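You operate a simulated robot arm through the tools that you are given. There is no shell and no other tool.

The job below is to be done with a simulated robot arm. You get a single attempt, and the scene is never put back.

TASK
Screw the compressor's oil cap on, close it up and fill its tank.
Fine: cap tight and yellow cover shut before you switch on; shut the vent lever; run it till it stops by itself and leave it switched on.

The check looks at the end state, three seconds after you hand in, the way a careful person would. Anything else that was tipped, shoved, dropped, spilled or broken makes it a failure. Lids that push on must go on centred and level and be pressed home; caps that screw on are set level and turned clockwise until they are tight.

THE ROBOT
A 6-joint arm with a two-finger gripper, fixed in place. Base frame: the origin is at the foot of the arm, x ahead of it, y to its left, z up. Readings come in mm, degrees, newtons and seconds.
It reaches about 1298 mm from its shoulder. Its first joint turns from -149.0 to 149.0 degrees. Payload 1.57 kg.
The tool frame sits at the grasp point between the pads (the TCP): z along the fingers, y along the line on which they close. The tips reach 21 mm beyond it. The gripper opens to 70 mm. The gripper's body begins 50 mm behind the TCP.
Orientation is told as [roll, pitch, yaw] about the base's x, y, z axes, in that order, counted from this pose: with the fingers straight down and closing along the base's y, the tool's x points along the base's -x, its y along +y and its z along -z.

THE INTERFACE
- The arm moves only by the tool servo_tool. Its argument "plan" is a list of rows, each an object (a shift or turn left out is 0, a gripper value left out holds the last) with "travel": the shift along the tool's x, y, z in mm, a list of three; "angular": the turn, a rotation vector about the tool's x, y, z in degrees, a list of three. In form: [{"travel": [dx, dy, dz], "angular": [ax, ay, az]}, ...]. A call has 1 to 20 rows; each row shifts and turns the commanded pose from where the row before left it, along the tool's axes as they then stand. "fingers" is the finger opening in mm, from 0 to 70, set as the call begins (left out, the last holds). Rows are played at 5 a second. More than 50 mm and 8.6 degrees between two rows, or a gripper value outside its range, and nothing of the call is played. A pose out of reach is approached as far as the arm can. The call stops where the force on the tool passes 40 N (or 10 N more than at its start, if that is more) or the arm is blocked; 0.2 s more then pass. Each finger halts on what it meets, pressing with about 30 N; the grip force reading is that of the motor and also rises with nothing between the fingers. The clock runs only during rows and for 0.2 s after the last one: add rows that do not move to give the fingers time. The reply holds the time, the measured pose of the TCP, the force on the tool along the base axes, the opening and the grip force, in the units named above and with some noise, with the torque about the TCP (base axes, N m) and any sound that the robot's microphone picked up.
- Cameras (640 x 400 px; columns grow to the right, rows downward): "scene" is fixed at [219.9, -641.8, 1406.2]; the picture's right is [0.23, -0.97, 0.00], its down [-0.73, -0.17, -0.67] and it looks along [0.65, 0.15, -0.75] (base axes); focal length 306 px, centre (320, 200). "wrist" rides on the gripper at [79, 4, -81] in the tool frame; the picture's right is [-0.05, 1.00, 0.00], its down [-0.67, -0.04, -0.75] and it looks along [-0.74, -0.04, 0.67] (tool axes); focal length 256 px, centre (320, 200). There is no depth. A picture from a camera that has moved, and an enlarged one, comes with that camera's place and axes in the base frame and with its lens. The place of the scene camera against the robot may be out by one fixed shift of up to 12 mm in any direction.
- snapshot(camera): a new picture of that camera. It takes no simulated time.
- slide_trunk(by): slides the trunk up (or, below 0, down) by that many mm; the arm rides with it, the base frame stays. It gives what a move gives, with no picture.
- close_up(camera, box): a new picture of the part [left, top, right, bottom] of that camera's present view, enlarged. It takes no simulated time.
- finish_job(): hands the job in; it is judged then, once.

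Nothing tells you positions but the pictures and the camera data. Unless the task says otherwise, let go and move clear before handing in.

The tools are called after "Emit:" as name(argument=value, ...) on one line, values as JSON. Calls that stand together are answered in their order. servo_tool: Moves the arm, as the interface text tells. Its arguments: {"type":"object","properties":{"plan":{"type":"array","items":{"type":"object","properties":{"travel":{"type":"array","items":{"type":"number"}},"angular":{"type":"array","items":{"type":"number"}}}}},"fingers":{"type":"number"}},"required":["plan"]} The other tools are called the same way: slide_trunk (by) slides the trunk up or down; snapshot (camera) takes a picture; close_up (camera, box) takes an enlarged picture of a part of a camera's view; finish_job () hands the job in.

At the start:

```text
t: 0.0
position: [518.7, -364.2, 1034.7]
ee_rot: [0.0, -0.1, 0.0]
ft_force: [0.8, -1.1, 0.2]
moment: [0.0, -0.02, 0.02]
finger_gap: 70.3
grip_force: 0.0
trunk travel left (down, up): [-717.0, 253.0]
```

scene: 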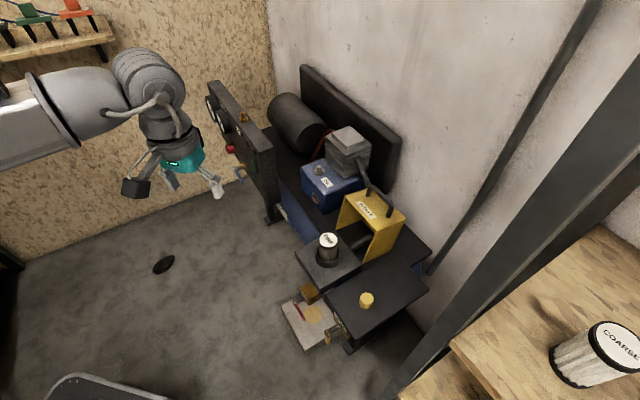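
wrist: 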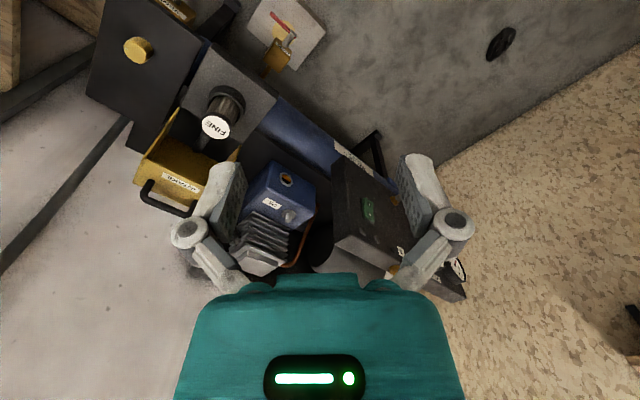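

I see a compressor bench with a panel, a blue crankcase with an oil hole, a yellow cover with a handle, a filter labelled FINE, a yellow cap on a dark table and a vent lever on the low side. I'll take enlarged pictures before moving anything.

Emit:
close_up(camera="scene", box=[200, 60, 440, 210])

Emit:
close_up(camera="scene", box=[270, 210, 450, 360])

Emit:
close_up(camera="wrist", box=[80, 0, 340, 160])

Emit:
close_up(camera="wrist", box=[230, 120, 480, 300])

```text
2.67 times, centred on (320, 135) of scene
camera zoom: at [219.9, -641.8, 1406.2], right [0.23, -0.97, 0.0], down [-0.73, -0.17, -0.67], along [0.65, 0.15, -0.75], focal length 817 px, centre (320, 373)
```

zoom: 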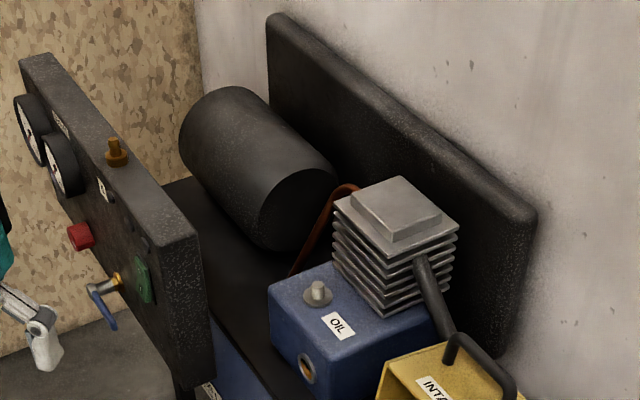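

```text
2.67 times, centred on (360, 285) of scene
camera zoom: at [219.9, -641.8, 1406.2], right [0.23, -0.97, 0.0], down [-0.73, -0.17, -0.67], along [0.65, 0.15, -0.75], focal length 817 px, centre (213, -27)
```

zoom: 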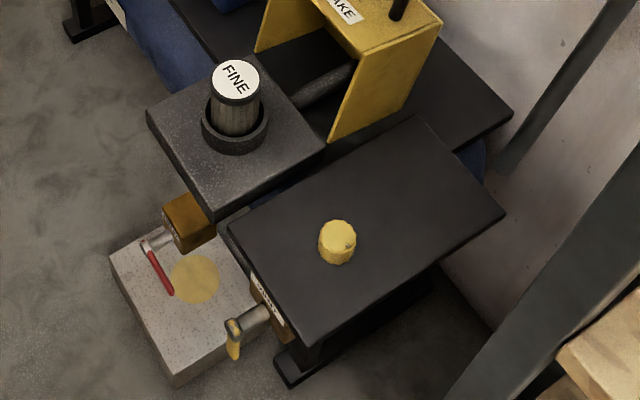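

```text
2.46 times, centred on (210, 80) of wrist
camera zoom: at [439.1, -358.5, 1117.4], right [0.05, 1.0, 0.0], down [0.67, -0.04, 0.75], along [0.74, -0.04, -0.67], focal length 630 px, centre (591, 495)
```

zoom: 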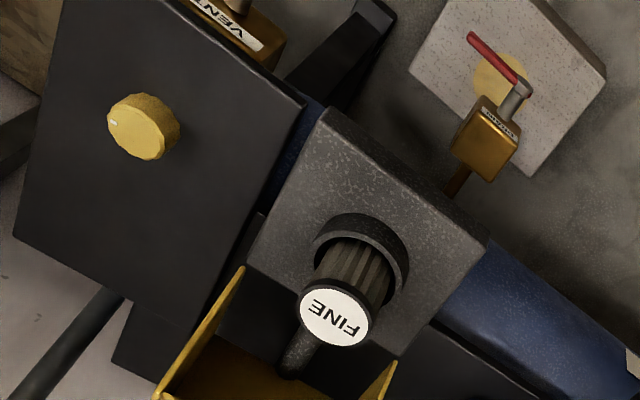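

```text
2.22 times, centred on (355, 210) of wrist
camera zoom: at [439.1, -358.5, 1117.4], right [0.05, 1.0, 0.0], down [0.67, -0.04, 0.75], along [0.74, -0.04, -0.67], focal length 569 px, centre (242, 178)
```

zoom: 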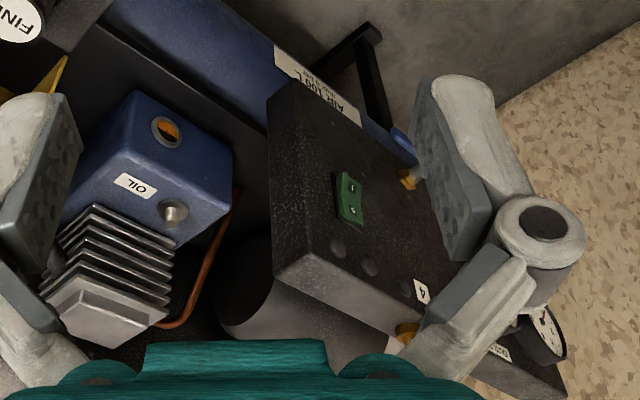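

The yellow cap is at about (579, -685, 620), the oil stub at about (957, -469, 705), the filter top at about (684, -560, 711) and the green switch at about (884, -273, 749). I'll move the wrist camera for a closer look at the panel first.

Emit:
servo_tool(plan=[{"travel": [0, 45, 0]}, {"travel": [0, 45, 20]}, {"travel": [0, 45, 20]}, {"travel": [0, 45, 20]}, {"travel": [0, 0, 20]}, {"travel": [0, 0, 0]}])

Emit:
snapshot(camera="wrist")

Emit:
close_up(camera="wrist", box=[200, 80, 440, 230])

```text
t: 1.4
position: [522.1, -181.2, 1036.8]
ee_rot: [-0.1, 0.0, 0.0]
ft_force: [-0.3, -0.5, 0.8]
moment: [0.01, -0.03, -0.02]
finger_gap: 70.2
grip_force: 0.1
out of reach, approached as far as the arm can: row 2, 3, 4, 5
trunk travel left (down, up): [-717.0, 253.0]
```

```text
taken
camera wrist: at [441.8, -176.7, 1117.4], right [0.05, 1.0, 0.0], down [0.67, -0.04, 0.75], along [0.74, -0.04, -0.67], focal length 256 px, centre (320, 200)
```

wrist: 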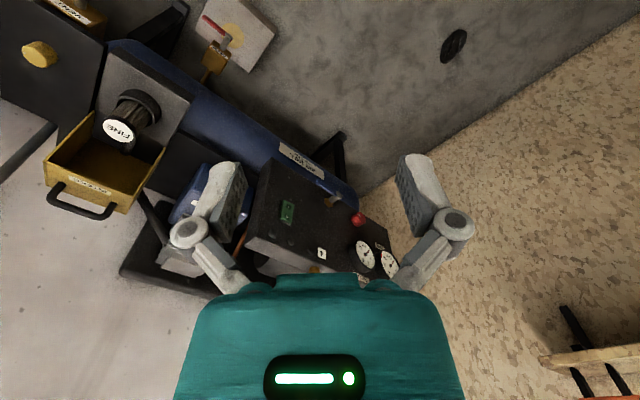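

```text
2.67 times, centred on (320, 155) of wrist
camera zoom: at [441.8, -176.7, 1117.4], right [0.05, 1.0, 0.0], down [0.67, -0.04, 0.75], along [0.74, -0.04, -0.67], focal length 683 px, centre (320, 320)
```

zoom: 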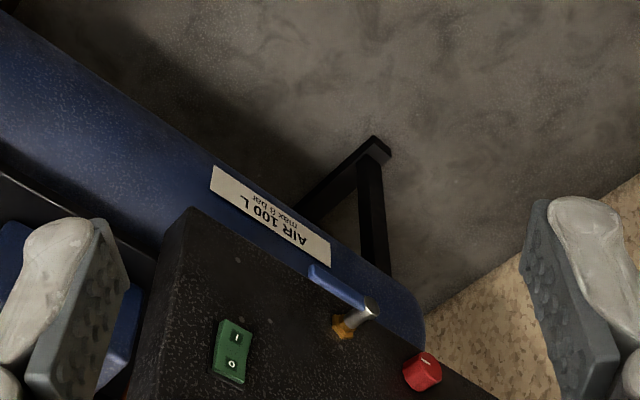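

The arm could not go lower from here, so the trunk is too high. The ground under the gripper is clear, so I'll slide the trunk down and look again.

Emit:
slide_trunk(by=-150)

Emit:
snapshot(camera="scene")

Emit:
snapshot(camera="wrist")

Emit:
close_up(camera="wrist", box=[230, 130, 430, 300])

```text
t: 3.1
position: [522.1, -180.8, 886.9]
ee_rot: [0.0, -0.1, 0.0]
ft_force: [0.1, -0.2, -0.5]
moment: [-0.01, -0.04, 0.02]
finger_gap: 70.2
grip_force: 0.0
trunk travel left (down, up): [-567.0, 403.0]
```

```text
taken
```

scene: 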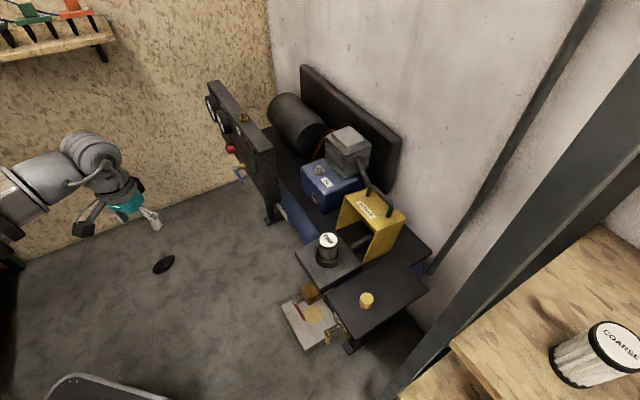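

```text
taken
camera wrist: at [441.8, -176.7, 967.4], right [0.05, 1.0, 0.0], down [0.67, -0.04, 0.75], along [0.74, -0.04, -0.67], focal length 256 px, centre (320, 200)
```

wrist: 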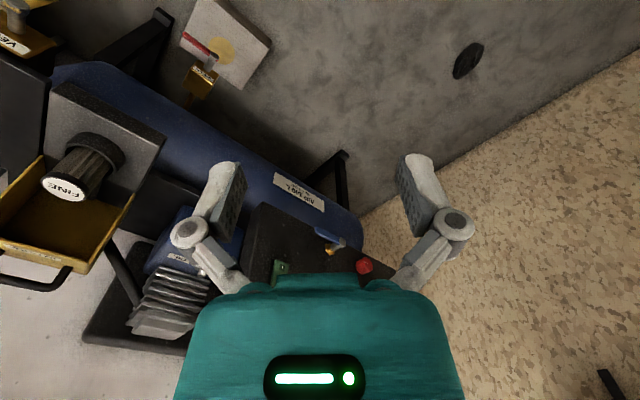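

```text
2.35 times, centred on (330, 215) of wrist
camera zoom: at [441.8, -176.7, 967.4], right [0.05, 1.0, 0.0], down [0.67, -0.04, 0.75], along [0.74, -0.04, -0.67], focal length 602 px, centre (296, 165)
```

zoom: 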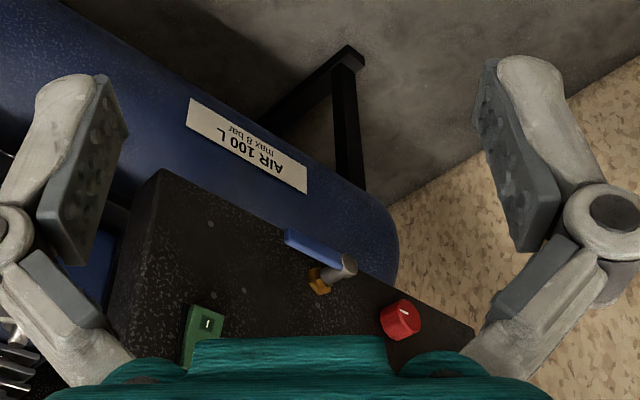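

The compressor stands at roughly 45° to my base, with its front facing about (-0.7, +0.7). I'll yaw the tool 45°, move in front of the panel and tilt to look at it square on.

Emit:
servo_tool(plan=[{"angular": [0, 0, 7.5]}, {"angular": [0, 0, 7.5]}, {"angular": [0, 0, 7.5]}, {"angular": [0, 0, 7.5]}, {"angular": [0, 0, 7.5]}, {"angular": [0, 0, 7.5]}, {"travel": [20, 40, 0]}, {"travel": [20, 40, 0]}, {"travel": [20, 40, 0]}, {"travel": [20, 40, 0]}, {"travel": [20, 40, 0]}, {"angular": [0, -8, 0]}, {"angular": [0, -8, 0]}, {"angular": [0, -8, 0]}, {"angular": [0, 0, 0]}])

Emit:
snapshot(camera="wrist")

Emit:
snapshot(camera="scene")

```text
t: 6.3
position: [593.7, 30.3, 902.6]
ee_rot: [0.1, -24.1, -45.0]
ft_force: [0.4, 0.1, 0.4]
moment: [-0.01, 0.02, -0.02]
finger_gap: 70.0
grip_force: 0.0
out of reach, approached as far as the arm can: row 13, 14
trunk travel left (down, up): [-567.0, 403.0]
```

```text
taken
camera wrist: at [520.8, 108.5, 944.2], right [0.74, 0.67, 0.02], down [0.19, -0.24, 0.95], along [0.64, -0.7, -0.3], focal length 256 px, centre (320, 200)
```

wrist: 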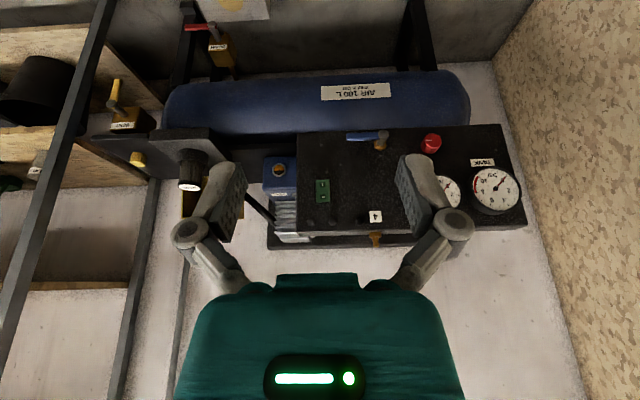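

```text
taken
```

scene: 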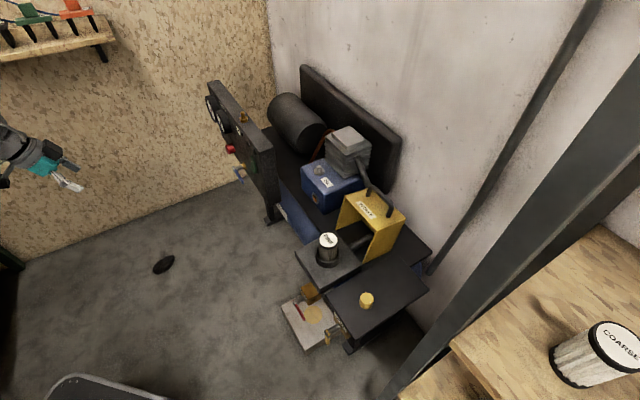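

This is a good view of the panel front, upside down because of how the camera is mounted. I'll enlarge the switch, levers, gauges, drain and vent.

Emit:
close_up(camera="wrist", box=[300, 100, 540, 250])

Emit:
close_up(camera="wrist", box=[90, 0, 290, 125])

Emit:
close_up(camera="wrist", box=[140, 110, 320, 240])

```text
2.67 times, centred on (420, 175) of wrist
camera zoom: at [520.8, 108.5, 944.2], right [0.74, 0.67, 0.02], down [0.19, -0.24, 0.95], along [0.64, -0.7, -0.3], focal length 683 px, centre (53, 267)
```

zoom: 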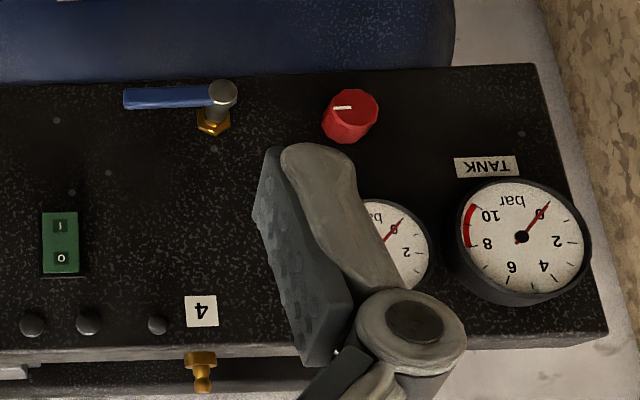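

```text
3.20 times, centred on (190, 62) of wrist
camera zoom: at [520.8, 108.5, 944.2], right [0.74, 0.67, 0.02], down [0.19, -0.24, 0.95], along [0.64, -0.7, -0.3], focal length 819 px, centre (736, 640)
```

zoom: 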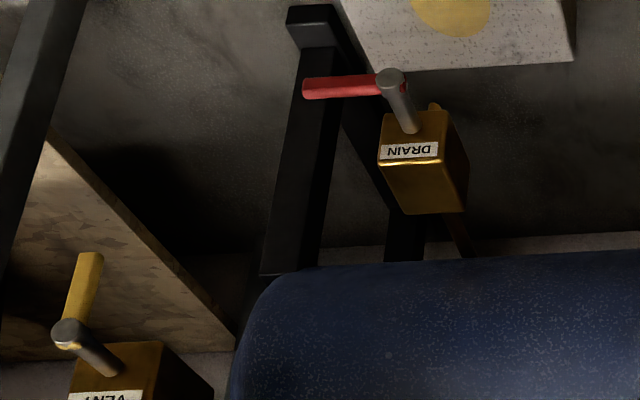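

```text
3.08 times, centred on (230, 175) of wrist
camera zoom: at [520.8, 108.5, 944.2], right [0.74, 0.67, 0.02], down [0.19, -0.24, 0.95], along [0.64, -0.7, -0.3], focal length 788 px, centre (597, 277)
```

zoom: 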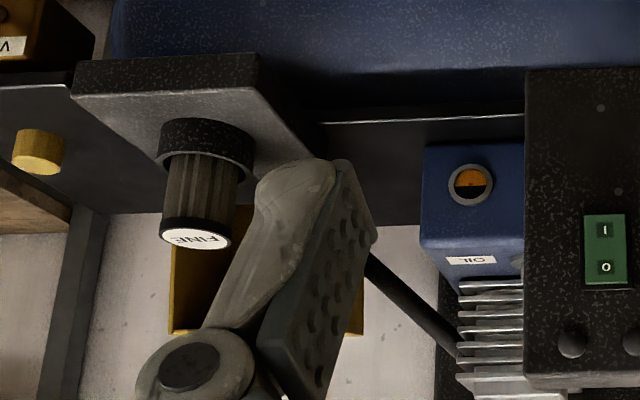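

The panel shows TANK at 0 bar, and the switch's "I" half is physically the lower one. The drain lever is horizontal and the vent lever hangs down. Next I'll look at the oil neck and cover from closer.

Emit:
servo_tool(plan=[{"angular": [0, 8, 0]}, {"angular": [0, 8, 0]}, {"angular": [0, 8, 0]}, {"travel": [-44, -11, 0]}, {"travel": [-44, -11, 0]}, {"travel": [-44, -11, 0]}, {"travel": [-44, -11, 0]}, {"travel": [-44, -11, 0]}, {"travel": [-44, -11, 0]}, {"travel": [-44, -11, 0]}, {"travel": [-44, -11, 0]}, {"travel": [-30, -8, 0]}, {"travel": [0, 0, 0]}])

Emit:
snapshot(camera="wrist")

Emit:
snapshot(camera="scene")

```text
t: 9.2
position: [794.2, -311.1, 886.8]
ee_rot: [0.1, -0.1, -44.9]
ft_force: [-1.2, -0.1, -0.1]
moment: [-0.01, -0.02, 0.0]
finger_gap: 70.1
grip_force: 0.1
out of reach, approached as far as the arm can: row 1, 2
trunk travel left (down, up): [-567.0, 403.0]
```

```text
taken
camera wrist: at [740.0, -250.7, 967.2], right [0.74, 0.67, 0.0], down [0.45, -0.5, 0.75], along [0.5, -0.55, -0.67], focal length 256 px, centre (320, 200)
```

wrist: 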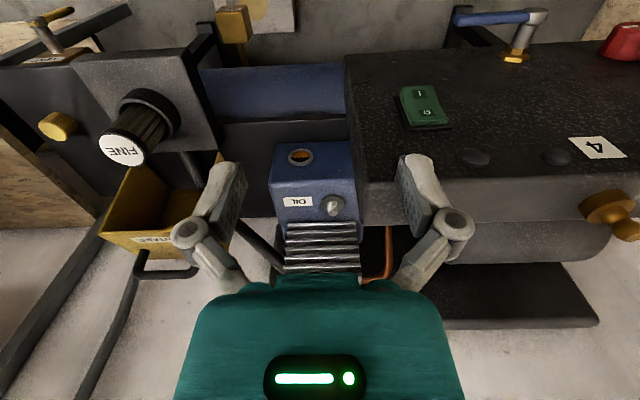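

```text
taken
```

scene: 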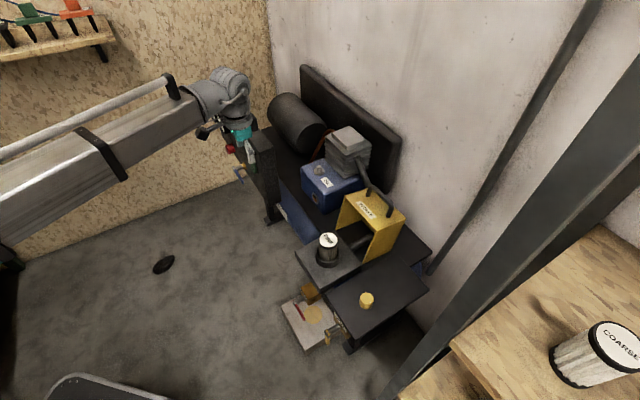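

Emit:
close_up(camera="wrist", box=[250, 130, 390, 230])

Emit:
close_up(camera="wrist", box=[30, 70, 230, 280])

Emit:
close_up(camera="wrist", box=[380, 60, 540, 180])

Emit:
close_up(camera="wrist", box=[0, 0, 150, 100])

```text
4.00 times, centred on (320, 180) of wrist
camera zoom: at [740.0, -250.7, 967.2], right [0.74, 0.67, 0.0], down [0.45, -0.5, 0.75], along [0.5, -0.55, -0.67], focal length 1024 px, centre (320, 280)
```

zoom: 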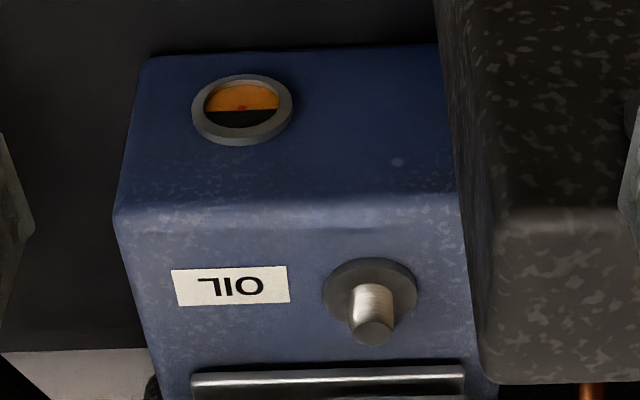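

```text
1.90 times, centred on (130, 175) of wrist
camera zoom: at [740.0, -250.7, 967.2], right [0.74, 0.67, 0.0], down [0.45, -0.5, 0.75], along [0.5, -0.55, -0.67], focal length 488 px, centre (682, 248)
```

zoom: 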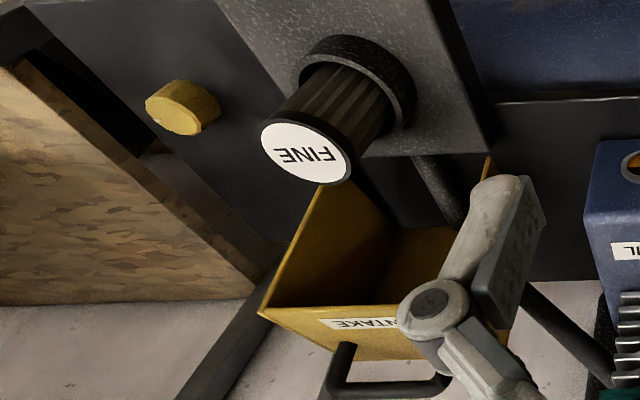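

```text
3.33 times, centred on (460, 120) of wrist
camera zoom: at [740.0, -250.7, 967.2], right [0.74, 0.67, 0.0], down [0.45, -0.5, 0.75], along [0.5, -0.55, -0.67], focal length 853 px, centre (-147, 467)
```

zoom: 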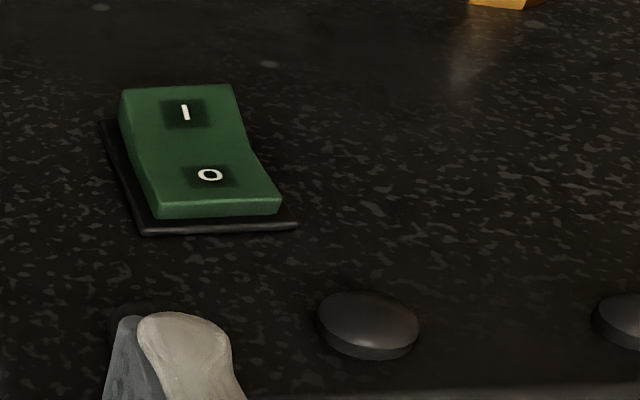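

```text
4.00 times, centred on (75, 50) of wrist
camera zoom: at [740.0, -250.7, 967.2], right [0.74, 0.67, 0.0], down [0.45, -0.5, 0.75], along [0.5, -0.55, -0.67], focal length 1024 px, centre (1300, 800)
```

zoom: 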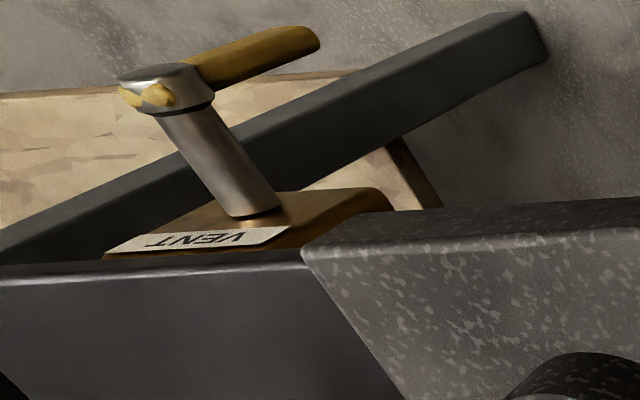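

The oil neck is a grey vertical stub of about 16 mm on a flange, and the oil level shows in the sight glass. The yellow cover is an open box standing behind the filter with a black handle. I'll shift sideways to triangulate the cap, cover and vent lever.

Emit:
servo_tool(plan=[{"travel": [-3.5, -44, 0]}, {"travel": [-3.5, -44, 0]}, {"travel": [-3.5, -44, 0]}, {"travel": [-3.5, -44, 0]}, {"travel": [-3.5, -44, 0]}, {"travel": [0, 0, 0]}])

Emit:
snapshot(camera="wrist")

Emit:
close_up(camera="wrist", box=[80, 0, 280, 125])

Emit:
close_up(camera="wrist", box=[180, 100, 380, 280])

Emit:
close_up(camera="wrist", box=[380, 80, 620, 230])

```text
t: 10.6
position: [652.6, -475.5, 886.0]
ee_rot: [0.0, -0.1, -45.0]
ft_force: [0.2, -0.3, 0.6]
moment: [0.03, 0.04, 0.03]
finger_gap: 69.8
grip_force: 0.1
trunk travel left (down, up): [-567.0, 403.0]
```

```text
taken
camera wrist: at [598.6, -416.4, 967.4], right [0.74, 0.67, 0.0], down [0.45, -0.5, 0.75], along [0.5, -0.55, -0.67], focal length 256 px, centre (320, 200)
```

wrist: 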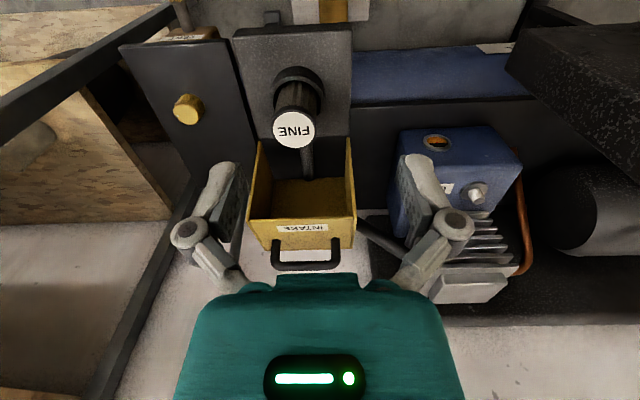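

```text
3.20 times, centred on (180, 62) of wrist
camera zoom: at [598.6, -416.4, 967.4], right [0.74, 0.67, 0.0], down [0.45, -0.5, 0.75], along [0.5, -0.55, -0.67], focal length 819 px, centre (768, 640)
```

zoom: 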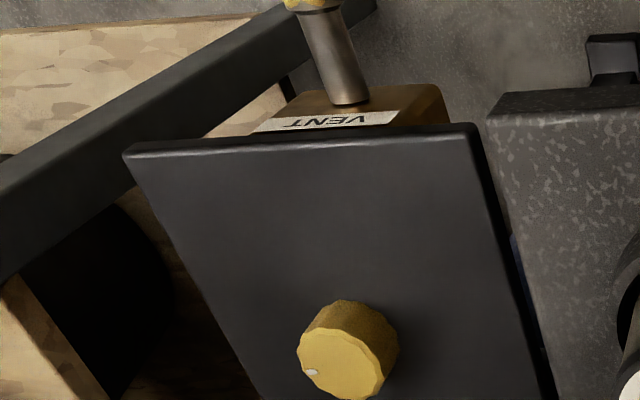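

```text
2.22 times, centred on (280, 190) of wrist
camera zoom: at [598.6, -416.4, 967.4], right [0.74, 0.67, 0.0], down [0.45, -0.5, 0.75], along [0.5, -0.55, -0.67], focal length 569 px, centre (409, 222)
```

zoom: 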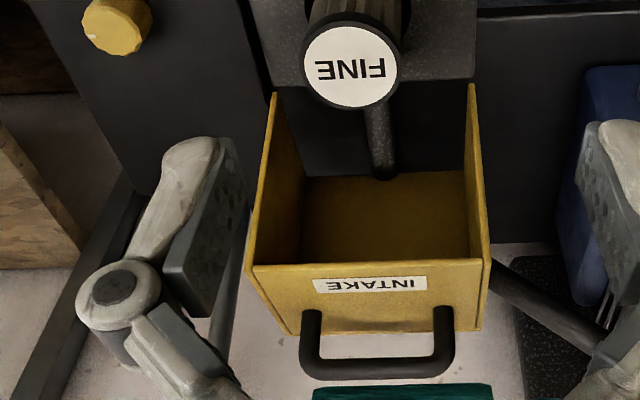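

```text
2.67 times, centred on (500, 155) of wrist
camera zoom: at [598.6, -416.4, 967.4], right [0.74, 0.67, 0.0], down [0.45, -0.5, 0.75], along [0.5, -0.55, -0.67], focal length 683 px, centre (-160, 320)
```

zoom: 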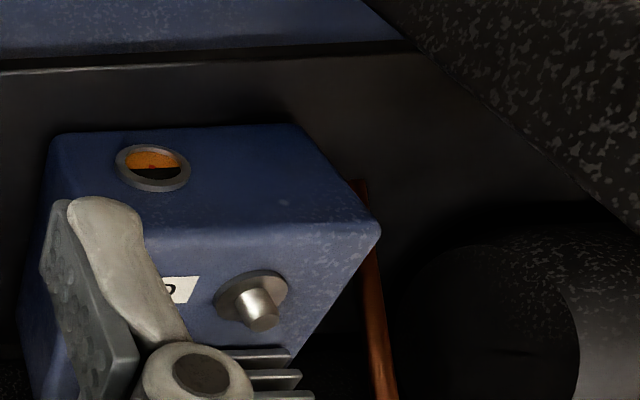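

The cap top is at about (583, -694, 622), the oil neck top at (966, -470, 713), the filter top at (688, -563, 706) and the platform top at z ≈ 617. I'm not sure how the cover closes, so I'll zoom in on its lower edges and hinge area.

Emit:
close_up(camera="wrist", box=[235, 110, 375, 200])

Emit:
close_up(camera="scene", box=[310, 180, 430, 270])

Emit:
close_up(camera="wrist", box=[235, 190, 375, 280])

Emit:
close_up(camera="wrist", box=[160, 80, 220, 130])

```text
4.44 times, centred on (305, 155) of wrist
camera zoom: at [598.6, -416.4, 967.4], right [0.74, 0.67, 0.0], down [0.45, -0.5, 0.75], along [0.5, -0.55, -0.67], focal length 1138 px, centre (387, 400)
```

zoom: 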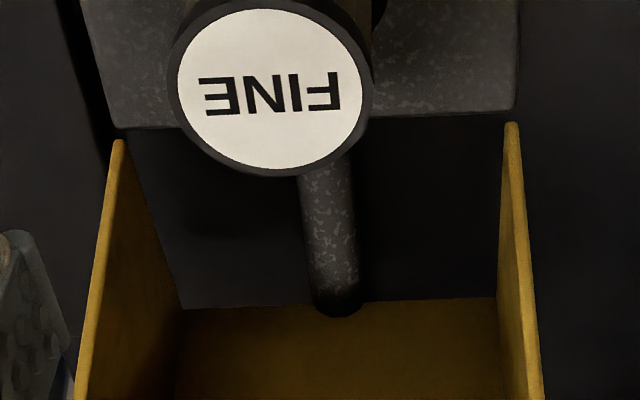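

```text
4.44 times, centred on (370, 225) of scene
camera zoom: at [219.9, -641.8, 1406.2], right [0.23, -0.97, 0.0], down [-0.73, -0.17, -0.67], along [0.65, 0.15, -0.75], focal length 1362 px, centre (98, 89)
```

zoom: 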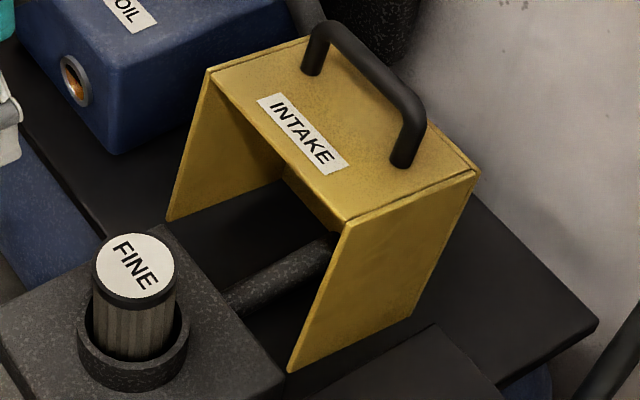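

```text
4.44 times, centred on (305, 235) of wrist
camera zoom: at [598.6, -416.4, 967.4], right [0.74, 0.67, 0.0], down [0.45, -0.5, 0.75], along [0.5, -0.55, -0.67], focal length 1138 px, centre (387, 44)
```

zoom: 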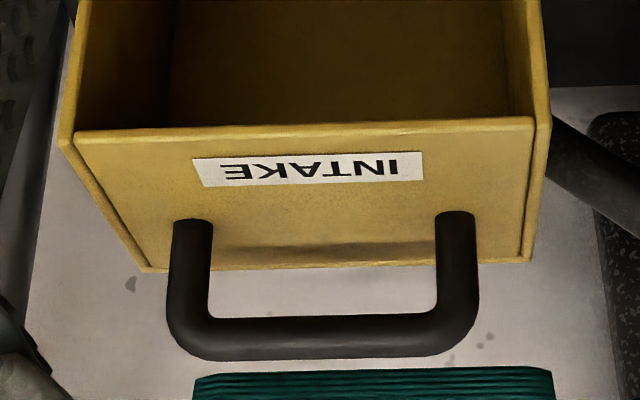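

```text
8.00 times, centred on (190, 105) of wrist
camera zoom: at [598.6, -416.4, 967.4], right [0.74, 0.67, 0.0], down [0.45, -0.5, 0.75], along [0.5, -0.55, -0.67], focal length 2048 px, centre (1360, 960)
```

zoom: 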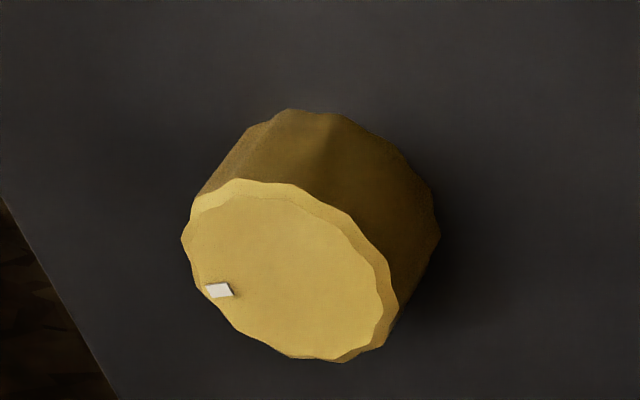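

The cover is a box hinged at the rear edge of the platform (hinge z ≈ 611) and leaning back about 10°. It folds forward over the filter, with the handle ending up in front. I'll start with the cap, moving above it while watching for the rack post near (435, -760).

Emit:
servo_tool(plan=[{"travel": [-21, -41, 0]}, {"travel": [-21, -41, 0]}, {"travel": [-21, -41, 0]}, {"travel": [-21, -41, 0]}, {"travel": [-21, -40, 0]}, {"travel": [0, 0, 0]}])

Emit:
snapshot(camera="wrist")

Emit:
snapshot(camera="scene")

```text
t: 11.9
position: [582.2, -695.3, 886.1]
ee_rot: [0.0, -0.1, -45.0]
ft_force: [0.3, 0.2, 0.3]
moment: [0.01, -0.01, 0.02]
finger_gap: 70.0
grip_force: 0.1
trunk travel left (down, up): [-567.0, 403.0]
```

```text
taken
camera wrist: at [528.0, -636.2, 967.2], right [0.74, 0.67, 0.0], down [0.45, -0.5, 0.75], along [0.5, -0.55, -0.67], focal length 256 px, centre (320, 200)
```

wrist: 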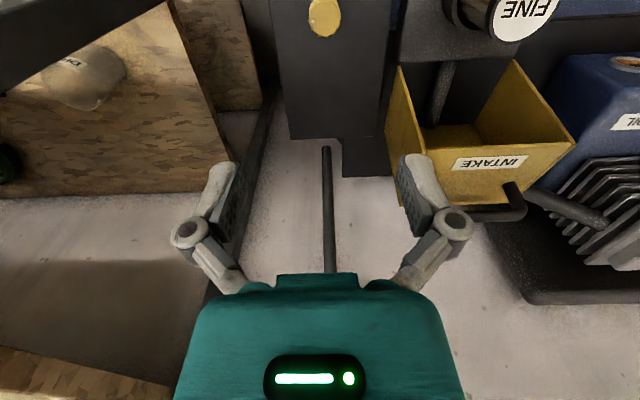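

```text
taken
```

scene: 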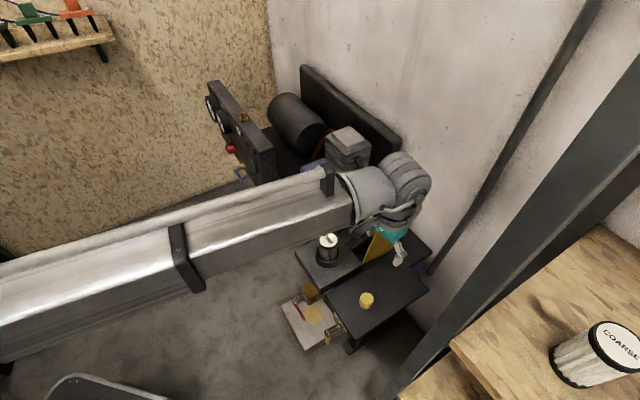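

Emit:
close_up(camera="wrist", box=[290, 0, 360, 44])

Emit:
close_up(camera="scene", box=[320, 150, 440, 350])

Emit:
close_up(camera="wrist", box=[370, 40, 600, 230])

```text
9.09 times, centred on (325, 22) of wrist
camera zoom: at [528.0, -636.2, 967.2], right [0.74, 0.67, 0.0], down [0.45, -0.5, 0.75], along [0.5, -0.55, -0.67], focal length 2327 px, centre (274, 1818)
```

zoom: 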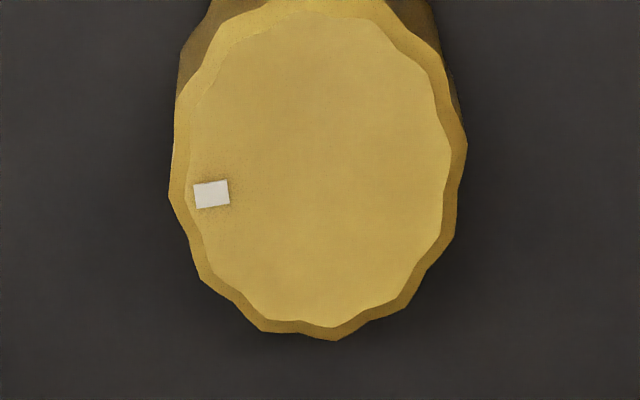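

```text
2.00 times, centred on (380, 250) of scene
camera zoom: at [219.9, -641.8, 1406.2], right [0.23, -0.97, 0.0], down [-0.73, -0.17, -0.67], along [0.65, 0.15, -0.75], focal length 613 px, centre (200, 100)
```

zoom: 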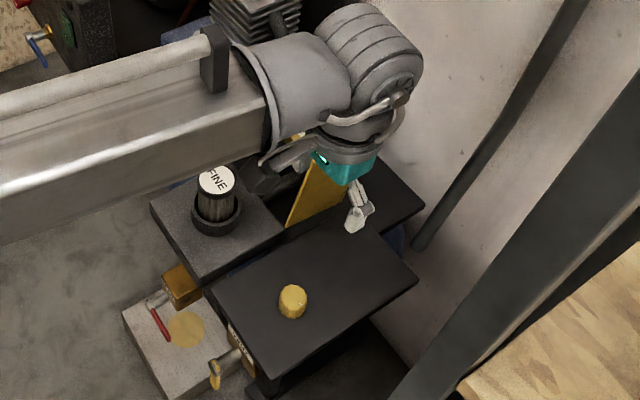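

```text
2.11 times, centred on (485, 135) of wrist
camera zoom: at [528.0, -636.2, 967.2], right [0.74, 0.67, 0.0], down [0.45, -0.5, 0.75], along [0.5, -0.55, -0.67], focal length 539 px, centre (-27, 337)
```

zoom: 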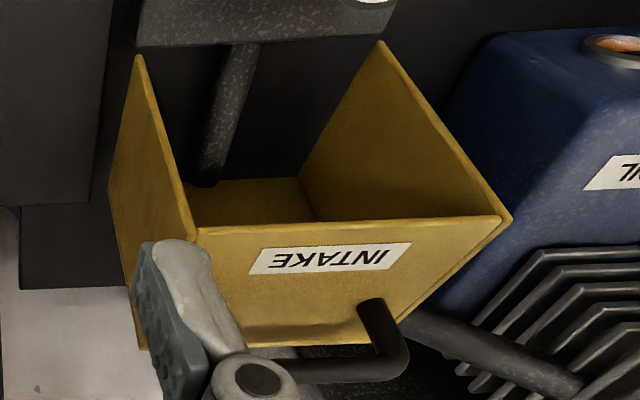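

The wrist is directly above the gripper, and I refine the cap to (584, -691) with its top at z ≈ 625 and a diameter of about 36.5 mm. I'll shift slightly and descend to just above it.

Emit:
servo_tool(plan=[{"travel": [0.6, 5.2, 30]}, {"travel": [0, 0, 40]}, {"travel": [0, 0, 40]}, {"travel": [0, 0, 40]}, {"travel": [0, 0, 40]}, {"travel": [0, 0, 0]}], fingers=60)

Emit:
snapshot(camera="wrist")

Emit:
close_up(camera="scene", box=[290, 200, 440, 350])

```text
t: 13.3
position: [582.7, -692.6, 887.2]
ee_rot: [0.1, -0.2, -45.1]
ft_force: [0.4, 0.2, -0.4]
moment: [0.02, 0.0, -0.02]
finger_gap: 60.0
grip_force: 0.0
out of reach, approached as far as the arm can: row 1, 2, 3, 4, 5
trunk travel left (down, up): [-567.0, 403.0]
```

```text
taken
camera wrist: at [530.4, -632.6, 967.3], right [0.74, 0.67, 0.0], down [0.45, -0.5, 0.75], along [0.5, -0.55, -0.67], focal length 256 px, centre (320, 200)
```

wrist: 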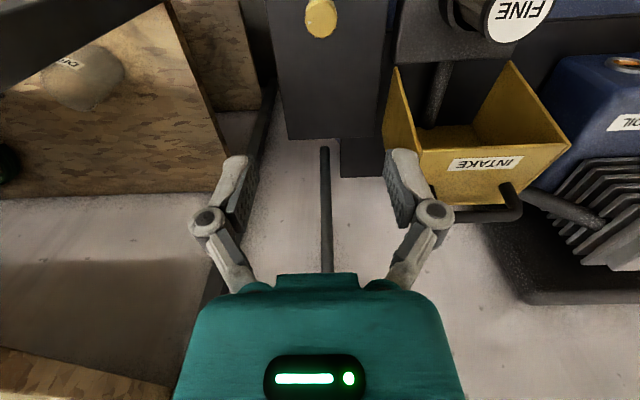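

```text
2.67 times, centred on (365, 275) of scene
camera zoom: at [219.9, -641.8, 1406.2], right [0.23, -0.97, 0.0], down [-0.73, -0.17, -0.67], along [0.65, 0.15, -0.75], focal length 817 px, centre (200, 0)
```

zoom: 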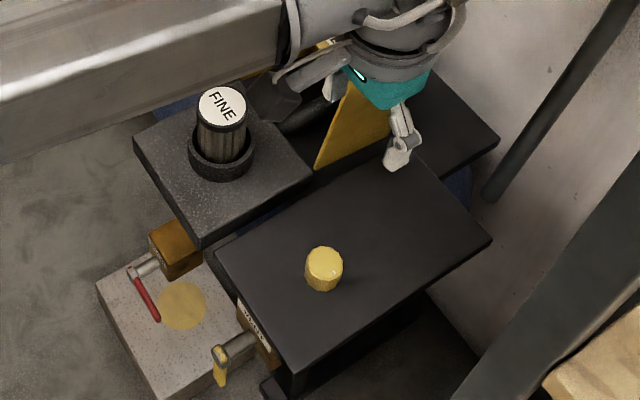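

The arm can't go below about z = 887 at this trunk height, so the trunk has to provide the height. Before sliding, I'll check that the commanded pose isn't still far below the real one by moving up 10 mm.

Emit:
servo_tool(plan=[{"travel": [0, 0, -10]}, {"travel": [0, 0, 0]}])

```text
t: 13.9
position: [585.0, -692.2, 885.9]
ee_rot: [0.0, -0.1, -45.0]
ft_force: [0.4, 0.3, -0.6]
moment: [0.0, 0.01, 0.01]
finger_gap: 60.3
grip_force: 0.1
out of reach, approached as far as the arm can: row 1
trunk travel left (down, up): [-567.0, 403.0]
```

The command had kept accumulating below the limit. I'll bring it back up until the arm actually moves.

Emit:
servo_tool(plan=[{"travel": [0, 0, -45]}, {"travel": [0, 0, -45]}, {"travel": [0, 0, -45]}, {"travel": [0, 0, -45]}, {"travel": [0, 0, -15]}, {"travel": [0, 0, 0]}])

```text
t: 15.3
position: [584.4, -693.1, 886.0]
ee_rot: [0.0, 0.0, -45.0]
ft_force: [-0.7, 0.1, 0.8]
moment: [-0.04, -0.01, 0.0]
finger_gap: 60.2
grip_force: 0.0
out of reach, approached as far as the arm can: row 1, 2, 3, 4, 5
trunk travel left (down, up): [-567.0, 403.0]
```

Emit:
servo_tool(plan=[{"travel": [0, 0, -20]}, {"travel": [0, 0, -20]}, {"travel": [0, 0, -20]}, {"travel": [0, 0, -20]}, {"travel": [0, 0, -20]}, {"travel": [0, 0, 0]}])

```text
t: 16.8
position: [583.8, -692.2, 886.2]
ee_rot: [0.0, -0.1, -45.1]
ft_force: [0.3, 0.5, -0.5]
moment: [0.0, 0.01, 0.02]
finger_gap: 60.2
grip_force: 0.1
out of reach, approached as far as the arm can: row 1, 2, 3, 4, 5
trunk travel left (down, up): [-567.0, 403.0]
```

It seems the arm moves only in a horizontal plane plus wrist tilts, and height comes from the trunk slide alone. With cap top at 625 and the tips 21 mm beyond the TCP, sliding down 200 mm puts the tips about 40 mm above the cap.

Emit:
slide_trunk(by=-190)

Emit:
servo_tool(plan=[{"travel": [0, 0.5, 0]}, {"travel": [0, 0, 0]}])

Emit:
snapshot(camera="wrist")

Emit:
snapshot(camera="scene")

```text
t: 18.8
position: [584.1, -693.6, 695.5]
ee_rot: [0.0, -0.1, -45.0]
ft_force: [-0.1, -0.7, 0.2]
moment: [0.03, 0.0, -0.02]
finger_gap: 59.8
grip_force: 0.0
trunk travel left (down, up): [-377.0, 593.0]
```

```text
t: 19.4
position: [584.7, -690.6, 695.1]
ee_rot: [-0.1, -0.1, -44.9]
ft_force: [0.0, -0.3, -0.4]
moment: [0.0, 0.01, 0.01]
finger_gap: 60.1
grip_force: 0.1
trunk travel left (down, up): [-377.0, 593.0]
```

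```text
taken
camera wrist: at [530.8, -631.7, 777.3], right [0.74, 0.67, 0.0], down [0.45, -0.5, 0.75], along [0.5, -0.55, -0.67], focal length 256 px, centre (320, 200)
```

wrist: 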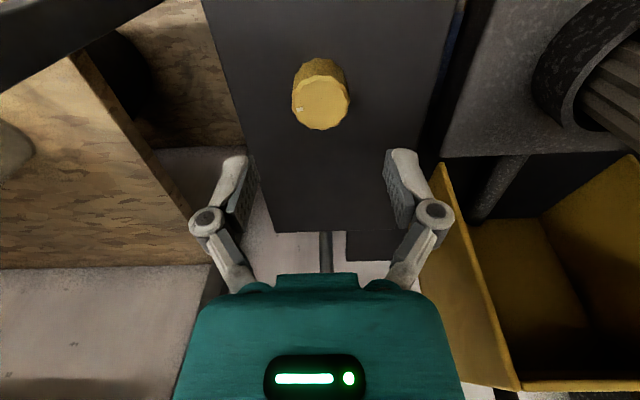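

```text
taken
```

scene: 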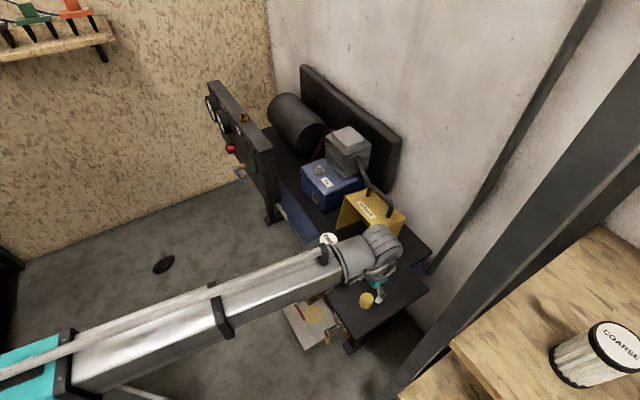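

Emit:
close_up(camera="wrist", box=[272, 50, 368, 140])

Emit:
close_up(camera="wrist", box=[400, 130, 640, 400])

```text
4.44 times, centred on (320, 95) of wrist
camera zoom: at [530.8, -631.7, 777.3], right [0.74, 0.67, 0.0], down [0.45, -0.5, 0.75], along [0.5, -0.55, -0.67], focal length 1138 px, centre (320, 667)
```

zoom: 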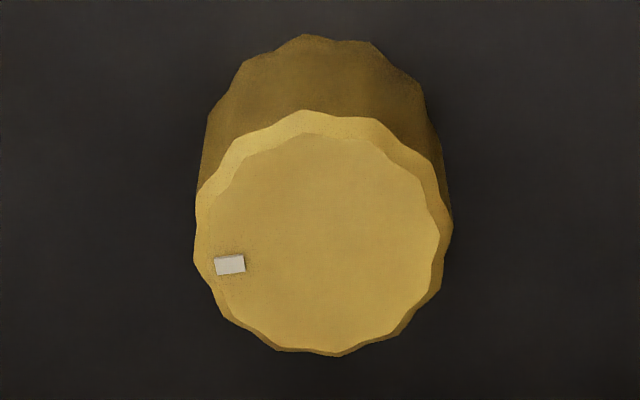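

```text
1.48 times, centred on (520, 265) of wrist
camera zoom: at [530.8, -631.7, 777.3], right [0.74, 0.67, 0.0], down [0.45, -0.5, 0.75], along [0.5, -0.55, -0.67], focal length 379 px, centre (24, 104)
```

zoom: 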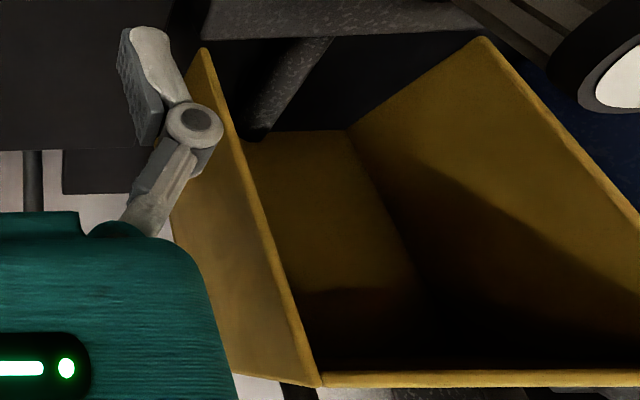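

The gripper is centred over the cap to within about 1 mm. The cap top is at z ≈ 626 and its height is about 22 mm, so I'll lower in two steps until the tips are just above the table.

Emit:
slide_trunk(by=-50)

Emit:
snapshot(camera="wrist")

Emit:
close_up(camera="scene", box=[310, 210, 430, 330])

```text
t: 20.4
position: [585.6, -690.8, 646.1]
ee_rot: [0.0, -0.1, -45.0]
ft_force: [-0.2, -0.8, 0.5]
moment: [0.0, -0.01, 0.0]
finger_gap: 60.2
grip_force: 0.1
trunk travel left (down, up): [-327.0, 643.0]
```

```text
taken
camera wrist: at [530.7, -631.7, 727.3], right [0.74, 0.67, 0.0], down [0.45, -0.5, 0.75], along [0.5, -0.55, -0.67], focal length 256 px, centre (320, 200)
```

wrist: 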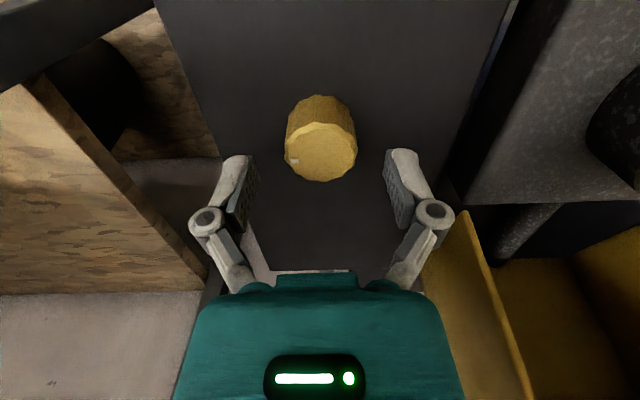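

```text
3.33 times, centred on (370, 270) of scene
camera zoom: at [219.9, -641.8, 1406.2], right [0.23, -0.97, 0.0], down [-0.73, -0.17, -0.67], along [0.65, 0.15, -0.75], focal length 1022 px, centre (153, -33)
```

zoom: 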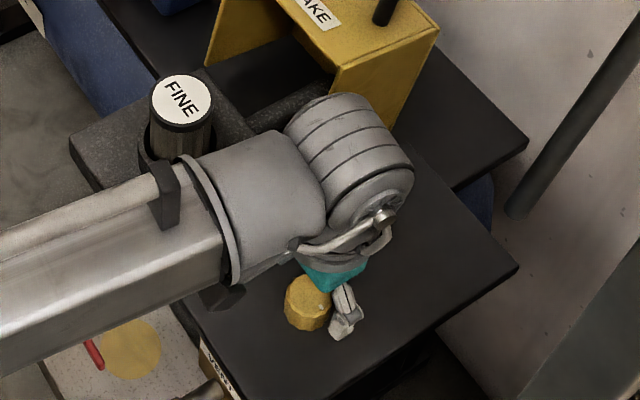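

Emit:
slide_trunk(by=-17)

Emit:
snapshot(camera="wrist")

```text
t: 21.0
position: [584.8, -691.6, 628.9]
ee_rot: [0.0, -0.1, -45.1]
ft_force: [-0.5, 0.7, 0.8]
moment: [0.02, -0.04, -0.03]
finger_gap: 60.0
grip_force: 0.1
trunk travel left (down, up): [-310.0, 660.0]
```

```text
taken
camera wrist: at [530.7, -631.7, 710.3], right [0.74, 0.67, 0.0], down [0.45, -0.5, 0.75], along [0.5, -0.55, -0.67], focal length 256 px, centre (320, 200)
```

wrist: 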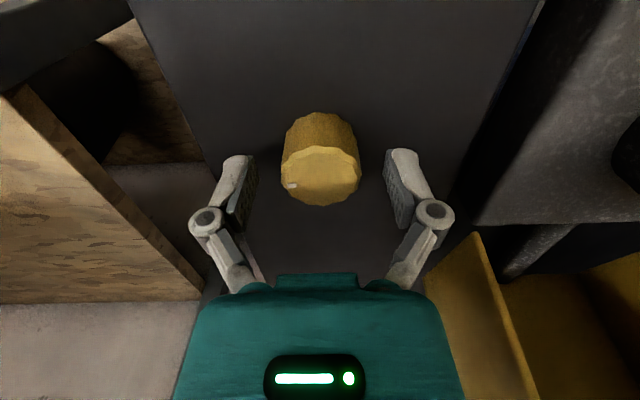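

The cap is centred between the pads with the tips about 4 mm above the table. Closing on it.

Emit:
servo_tool(plan=[{"travel": [0, 0, 0]}, {"travel": [0, 0, 0]}, {"travel": [0, 0, 0]}, {"travel": [0, 0, 0]}, {"travel": [0, 0, 0]}], fingers=25)

Emit:
close_up(camera="wrist", box=[220, 90, 420, 230])

```text
t: 22.2
position: [584.8, -691.2, 628.9]
ee_rot: [0.0, -0.1, -45.0]
ft_force: [0.5, 0.0, 3.3]
moment: [0.04, -0.03, -0.05]
finger_gap: 33.9
grip_force: 30.1
trunk travel left (down, up): [-310.0, 660.0]
```

```text
2.86 times, centred on (320, 160) of wrist
camera zoom: at [530.6, -631.6, 710.6], right [0.74, 0.67, 0.0], down [0.45, -0.5, 0.75], along [0.5, -0.55, -0.67], focal length 731 px, centre (320, 314)
```

zoom: 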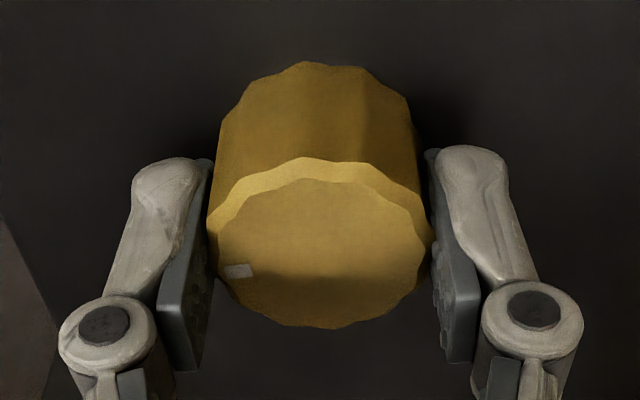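

Gripped at 33.9 mm. I'll lift a little, check the hold, then rise to travel height.

Emit:
slide_trunk(by=30)

Emit:
snapshot(camera="wrist")

```text
t: 22.9
position: [584.4, -691.2, 658.3]
ee_rot: [0.0, -0.1, -45.0]
ft_force: [-1.5, -0.3, -0.9]
moment: [-0.03, -0.01, -0.01]
finger_gap: 34.1
grip_force: 30.4
trunk travel left (down, up): [-340.0, 630.0]
```

```text
taken
camera wrist: at [530.7, -631.7, 740.3], right [0.74, 0.67, 0.0], down [0.45, -0.5, 0.75], along [0.5, -0.55, -0.67], focal length 256 px, centre (320, 200)
```

wrist: 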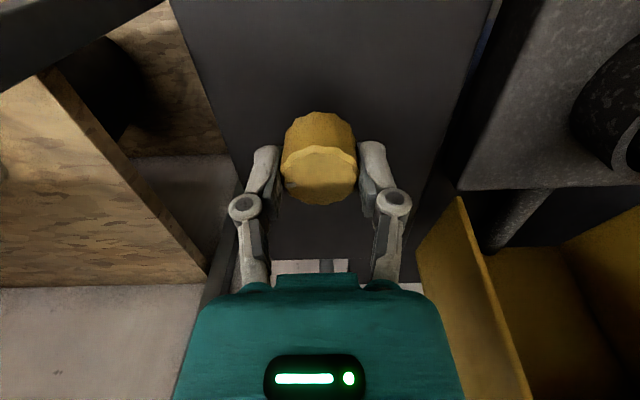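

Emit:
slide_trunk(by=220)

Emit:
servo_tool(plan=[{"travel": [-11.4, 42.6, 0]}, {"travel": [-11.4, 42.6, 0]}, {"travel": [-11.4, 42.6, 0]}, {"travel": [-11.4, 42.6, 0]}, {"travel": [-11.4, 42.6, 0]}, {"travel": [-11.4, 42.6, 0]}, {"travel": [-11.4, 42.6, 0]}, {"travel": [-11.4, 42.6, 0]}, {"travel": [-11.4, 42.6, 0]}, {"travel": [-11.4, 42.6, 0]}, {"travel": [0, 0, 0]}, {"travel": [0, 0, 0]}])

Emit:
snapshot(camera="wrist")

Emit:
snapshot(camera="scene")

```text
t: 25.3
position: [584.4, -693.2, 878.5]
ee_rot: [0.1, -0.2, -45.0]
ft_force: [-0.2, 0.7, -1.3]
moment: [0.0, -0.01, -0.01]
finger_gap: 34.1
grip_force: 30.3
trunk travel left (down, up): [-560.0, 410.0]
```

```text
t: 27.9
position: [965.7, -469.4, 879.3]
ee_rot: [0.0, -0.1, -44.9]
ft_force: [-0.4, -0.5, 0.6]
moment: [0.02, -0.02, 0.01]
finger_gap: 34.1
grip_force: 29.9
out of reach, approached as far as the arm can: row 4, 8
trunk travel left (down, up): [-560.0, 410.0]
```

```text
taken
camera wrist: at [911.5, -410.8, 960.2], right [0.74, 0.67, 0.0], down [0.45, -0.5, 0.75], along [0.5, -0.55, -0.67], focal length 256 px, centre (320, 200)
```

wrist: 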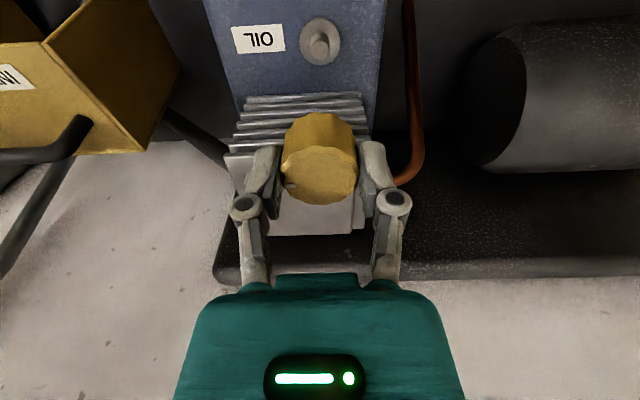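

```text
taken
```

scene: 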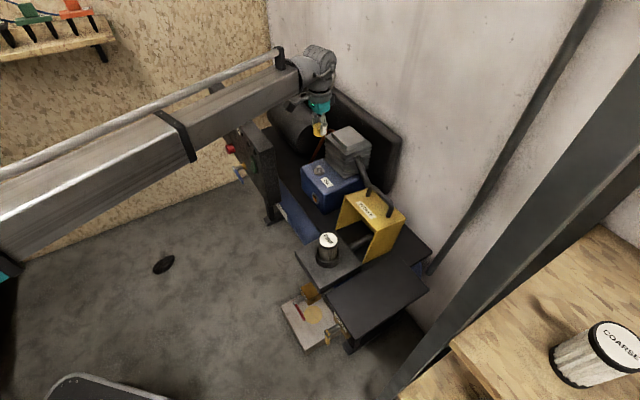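

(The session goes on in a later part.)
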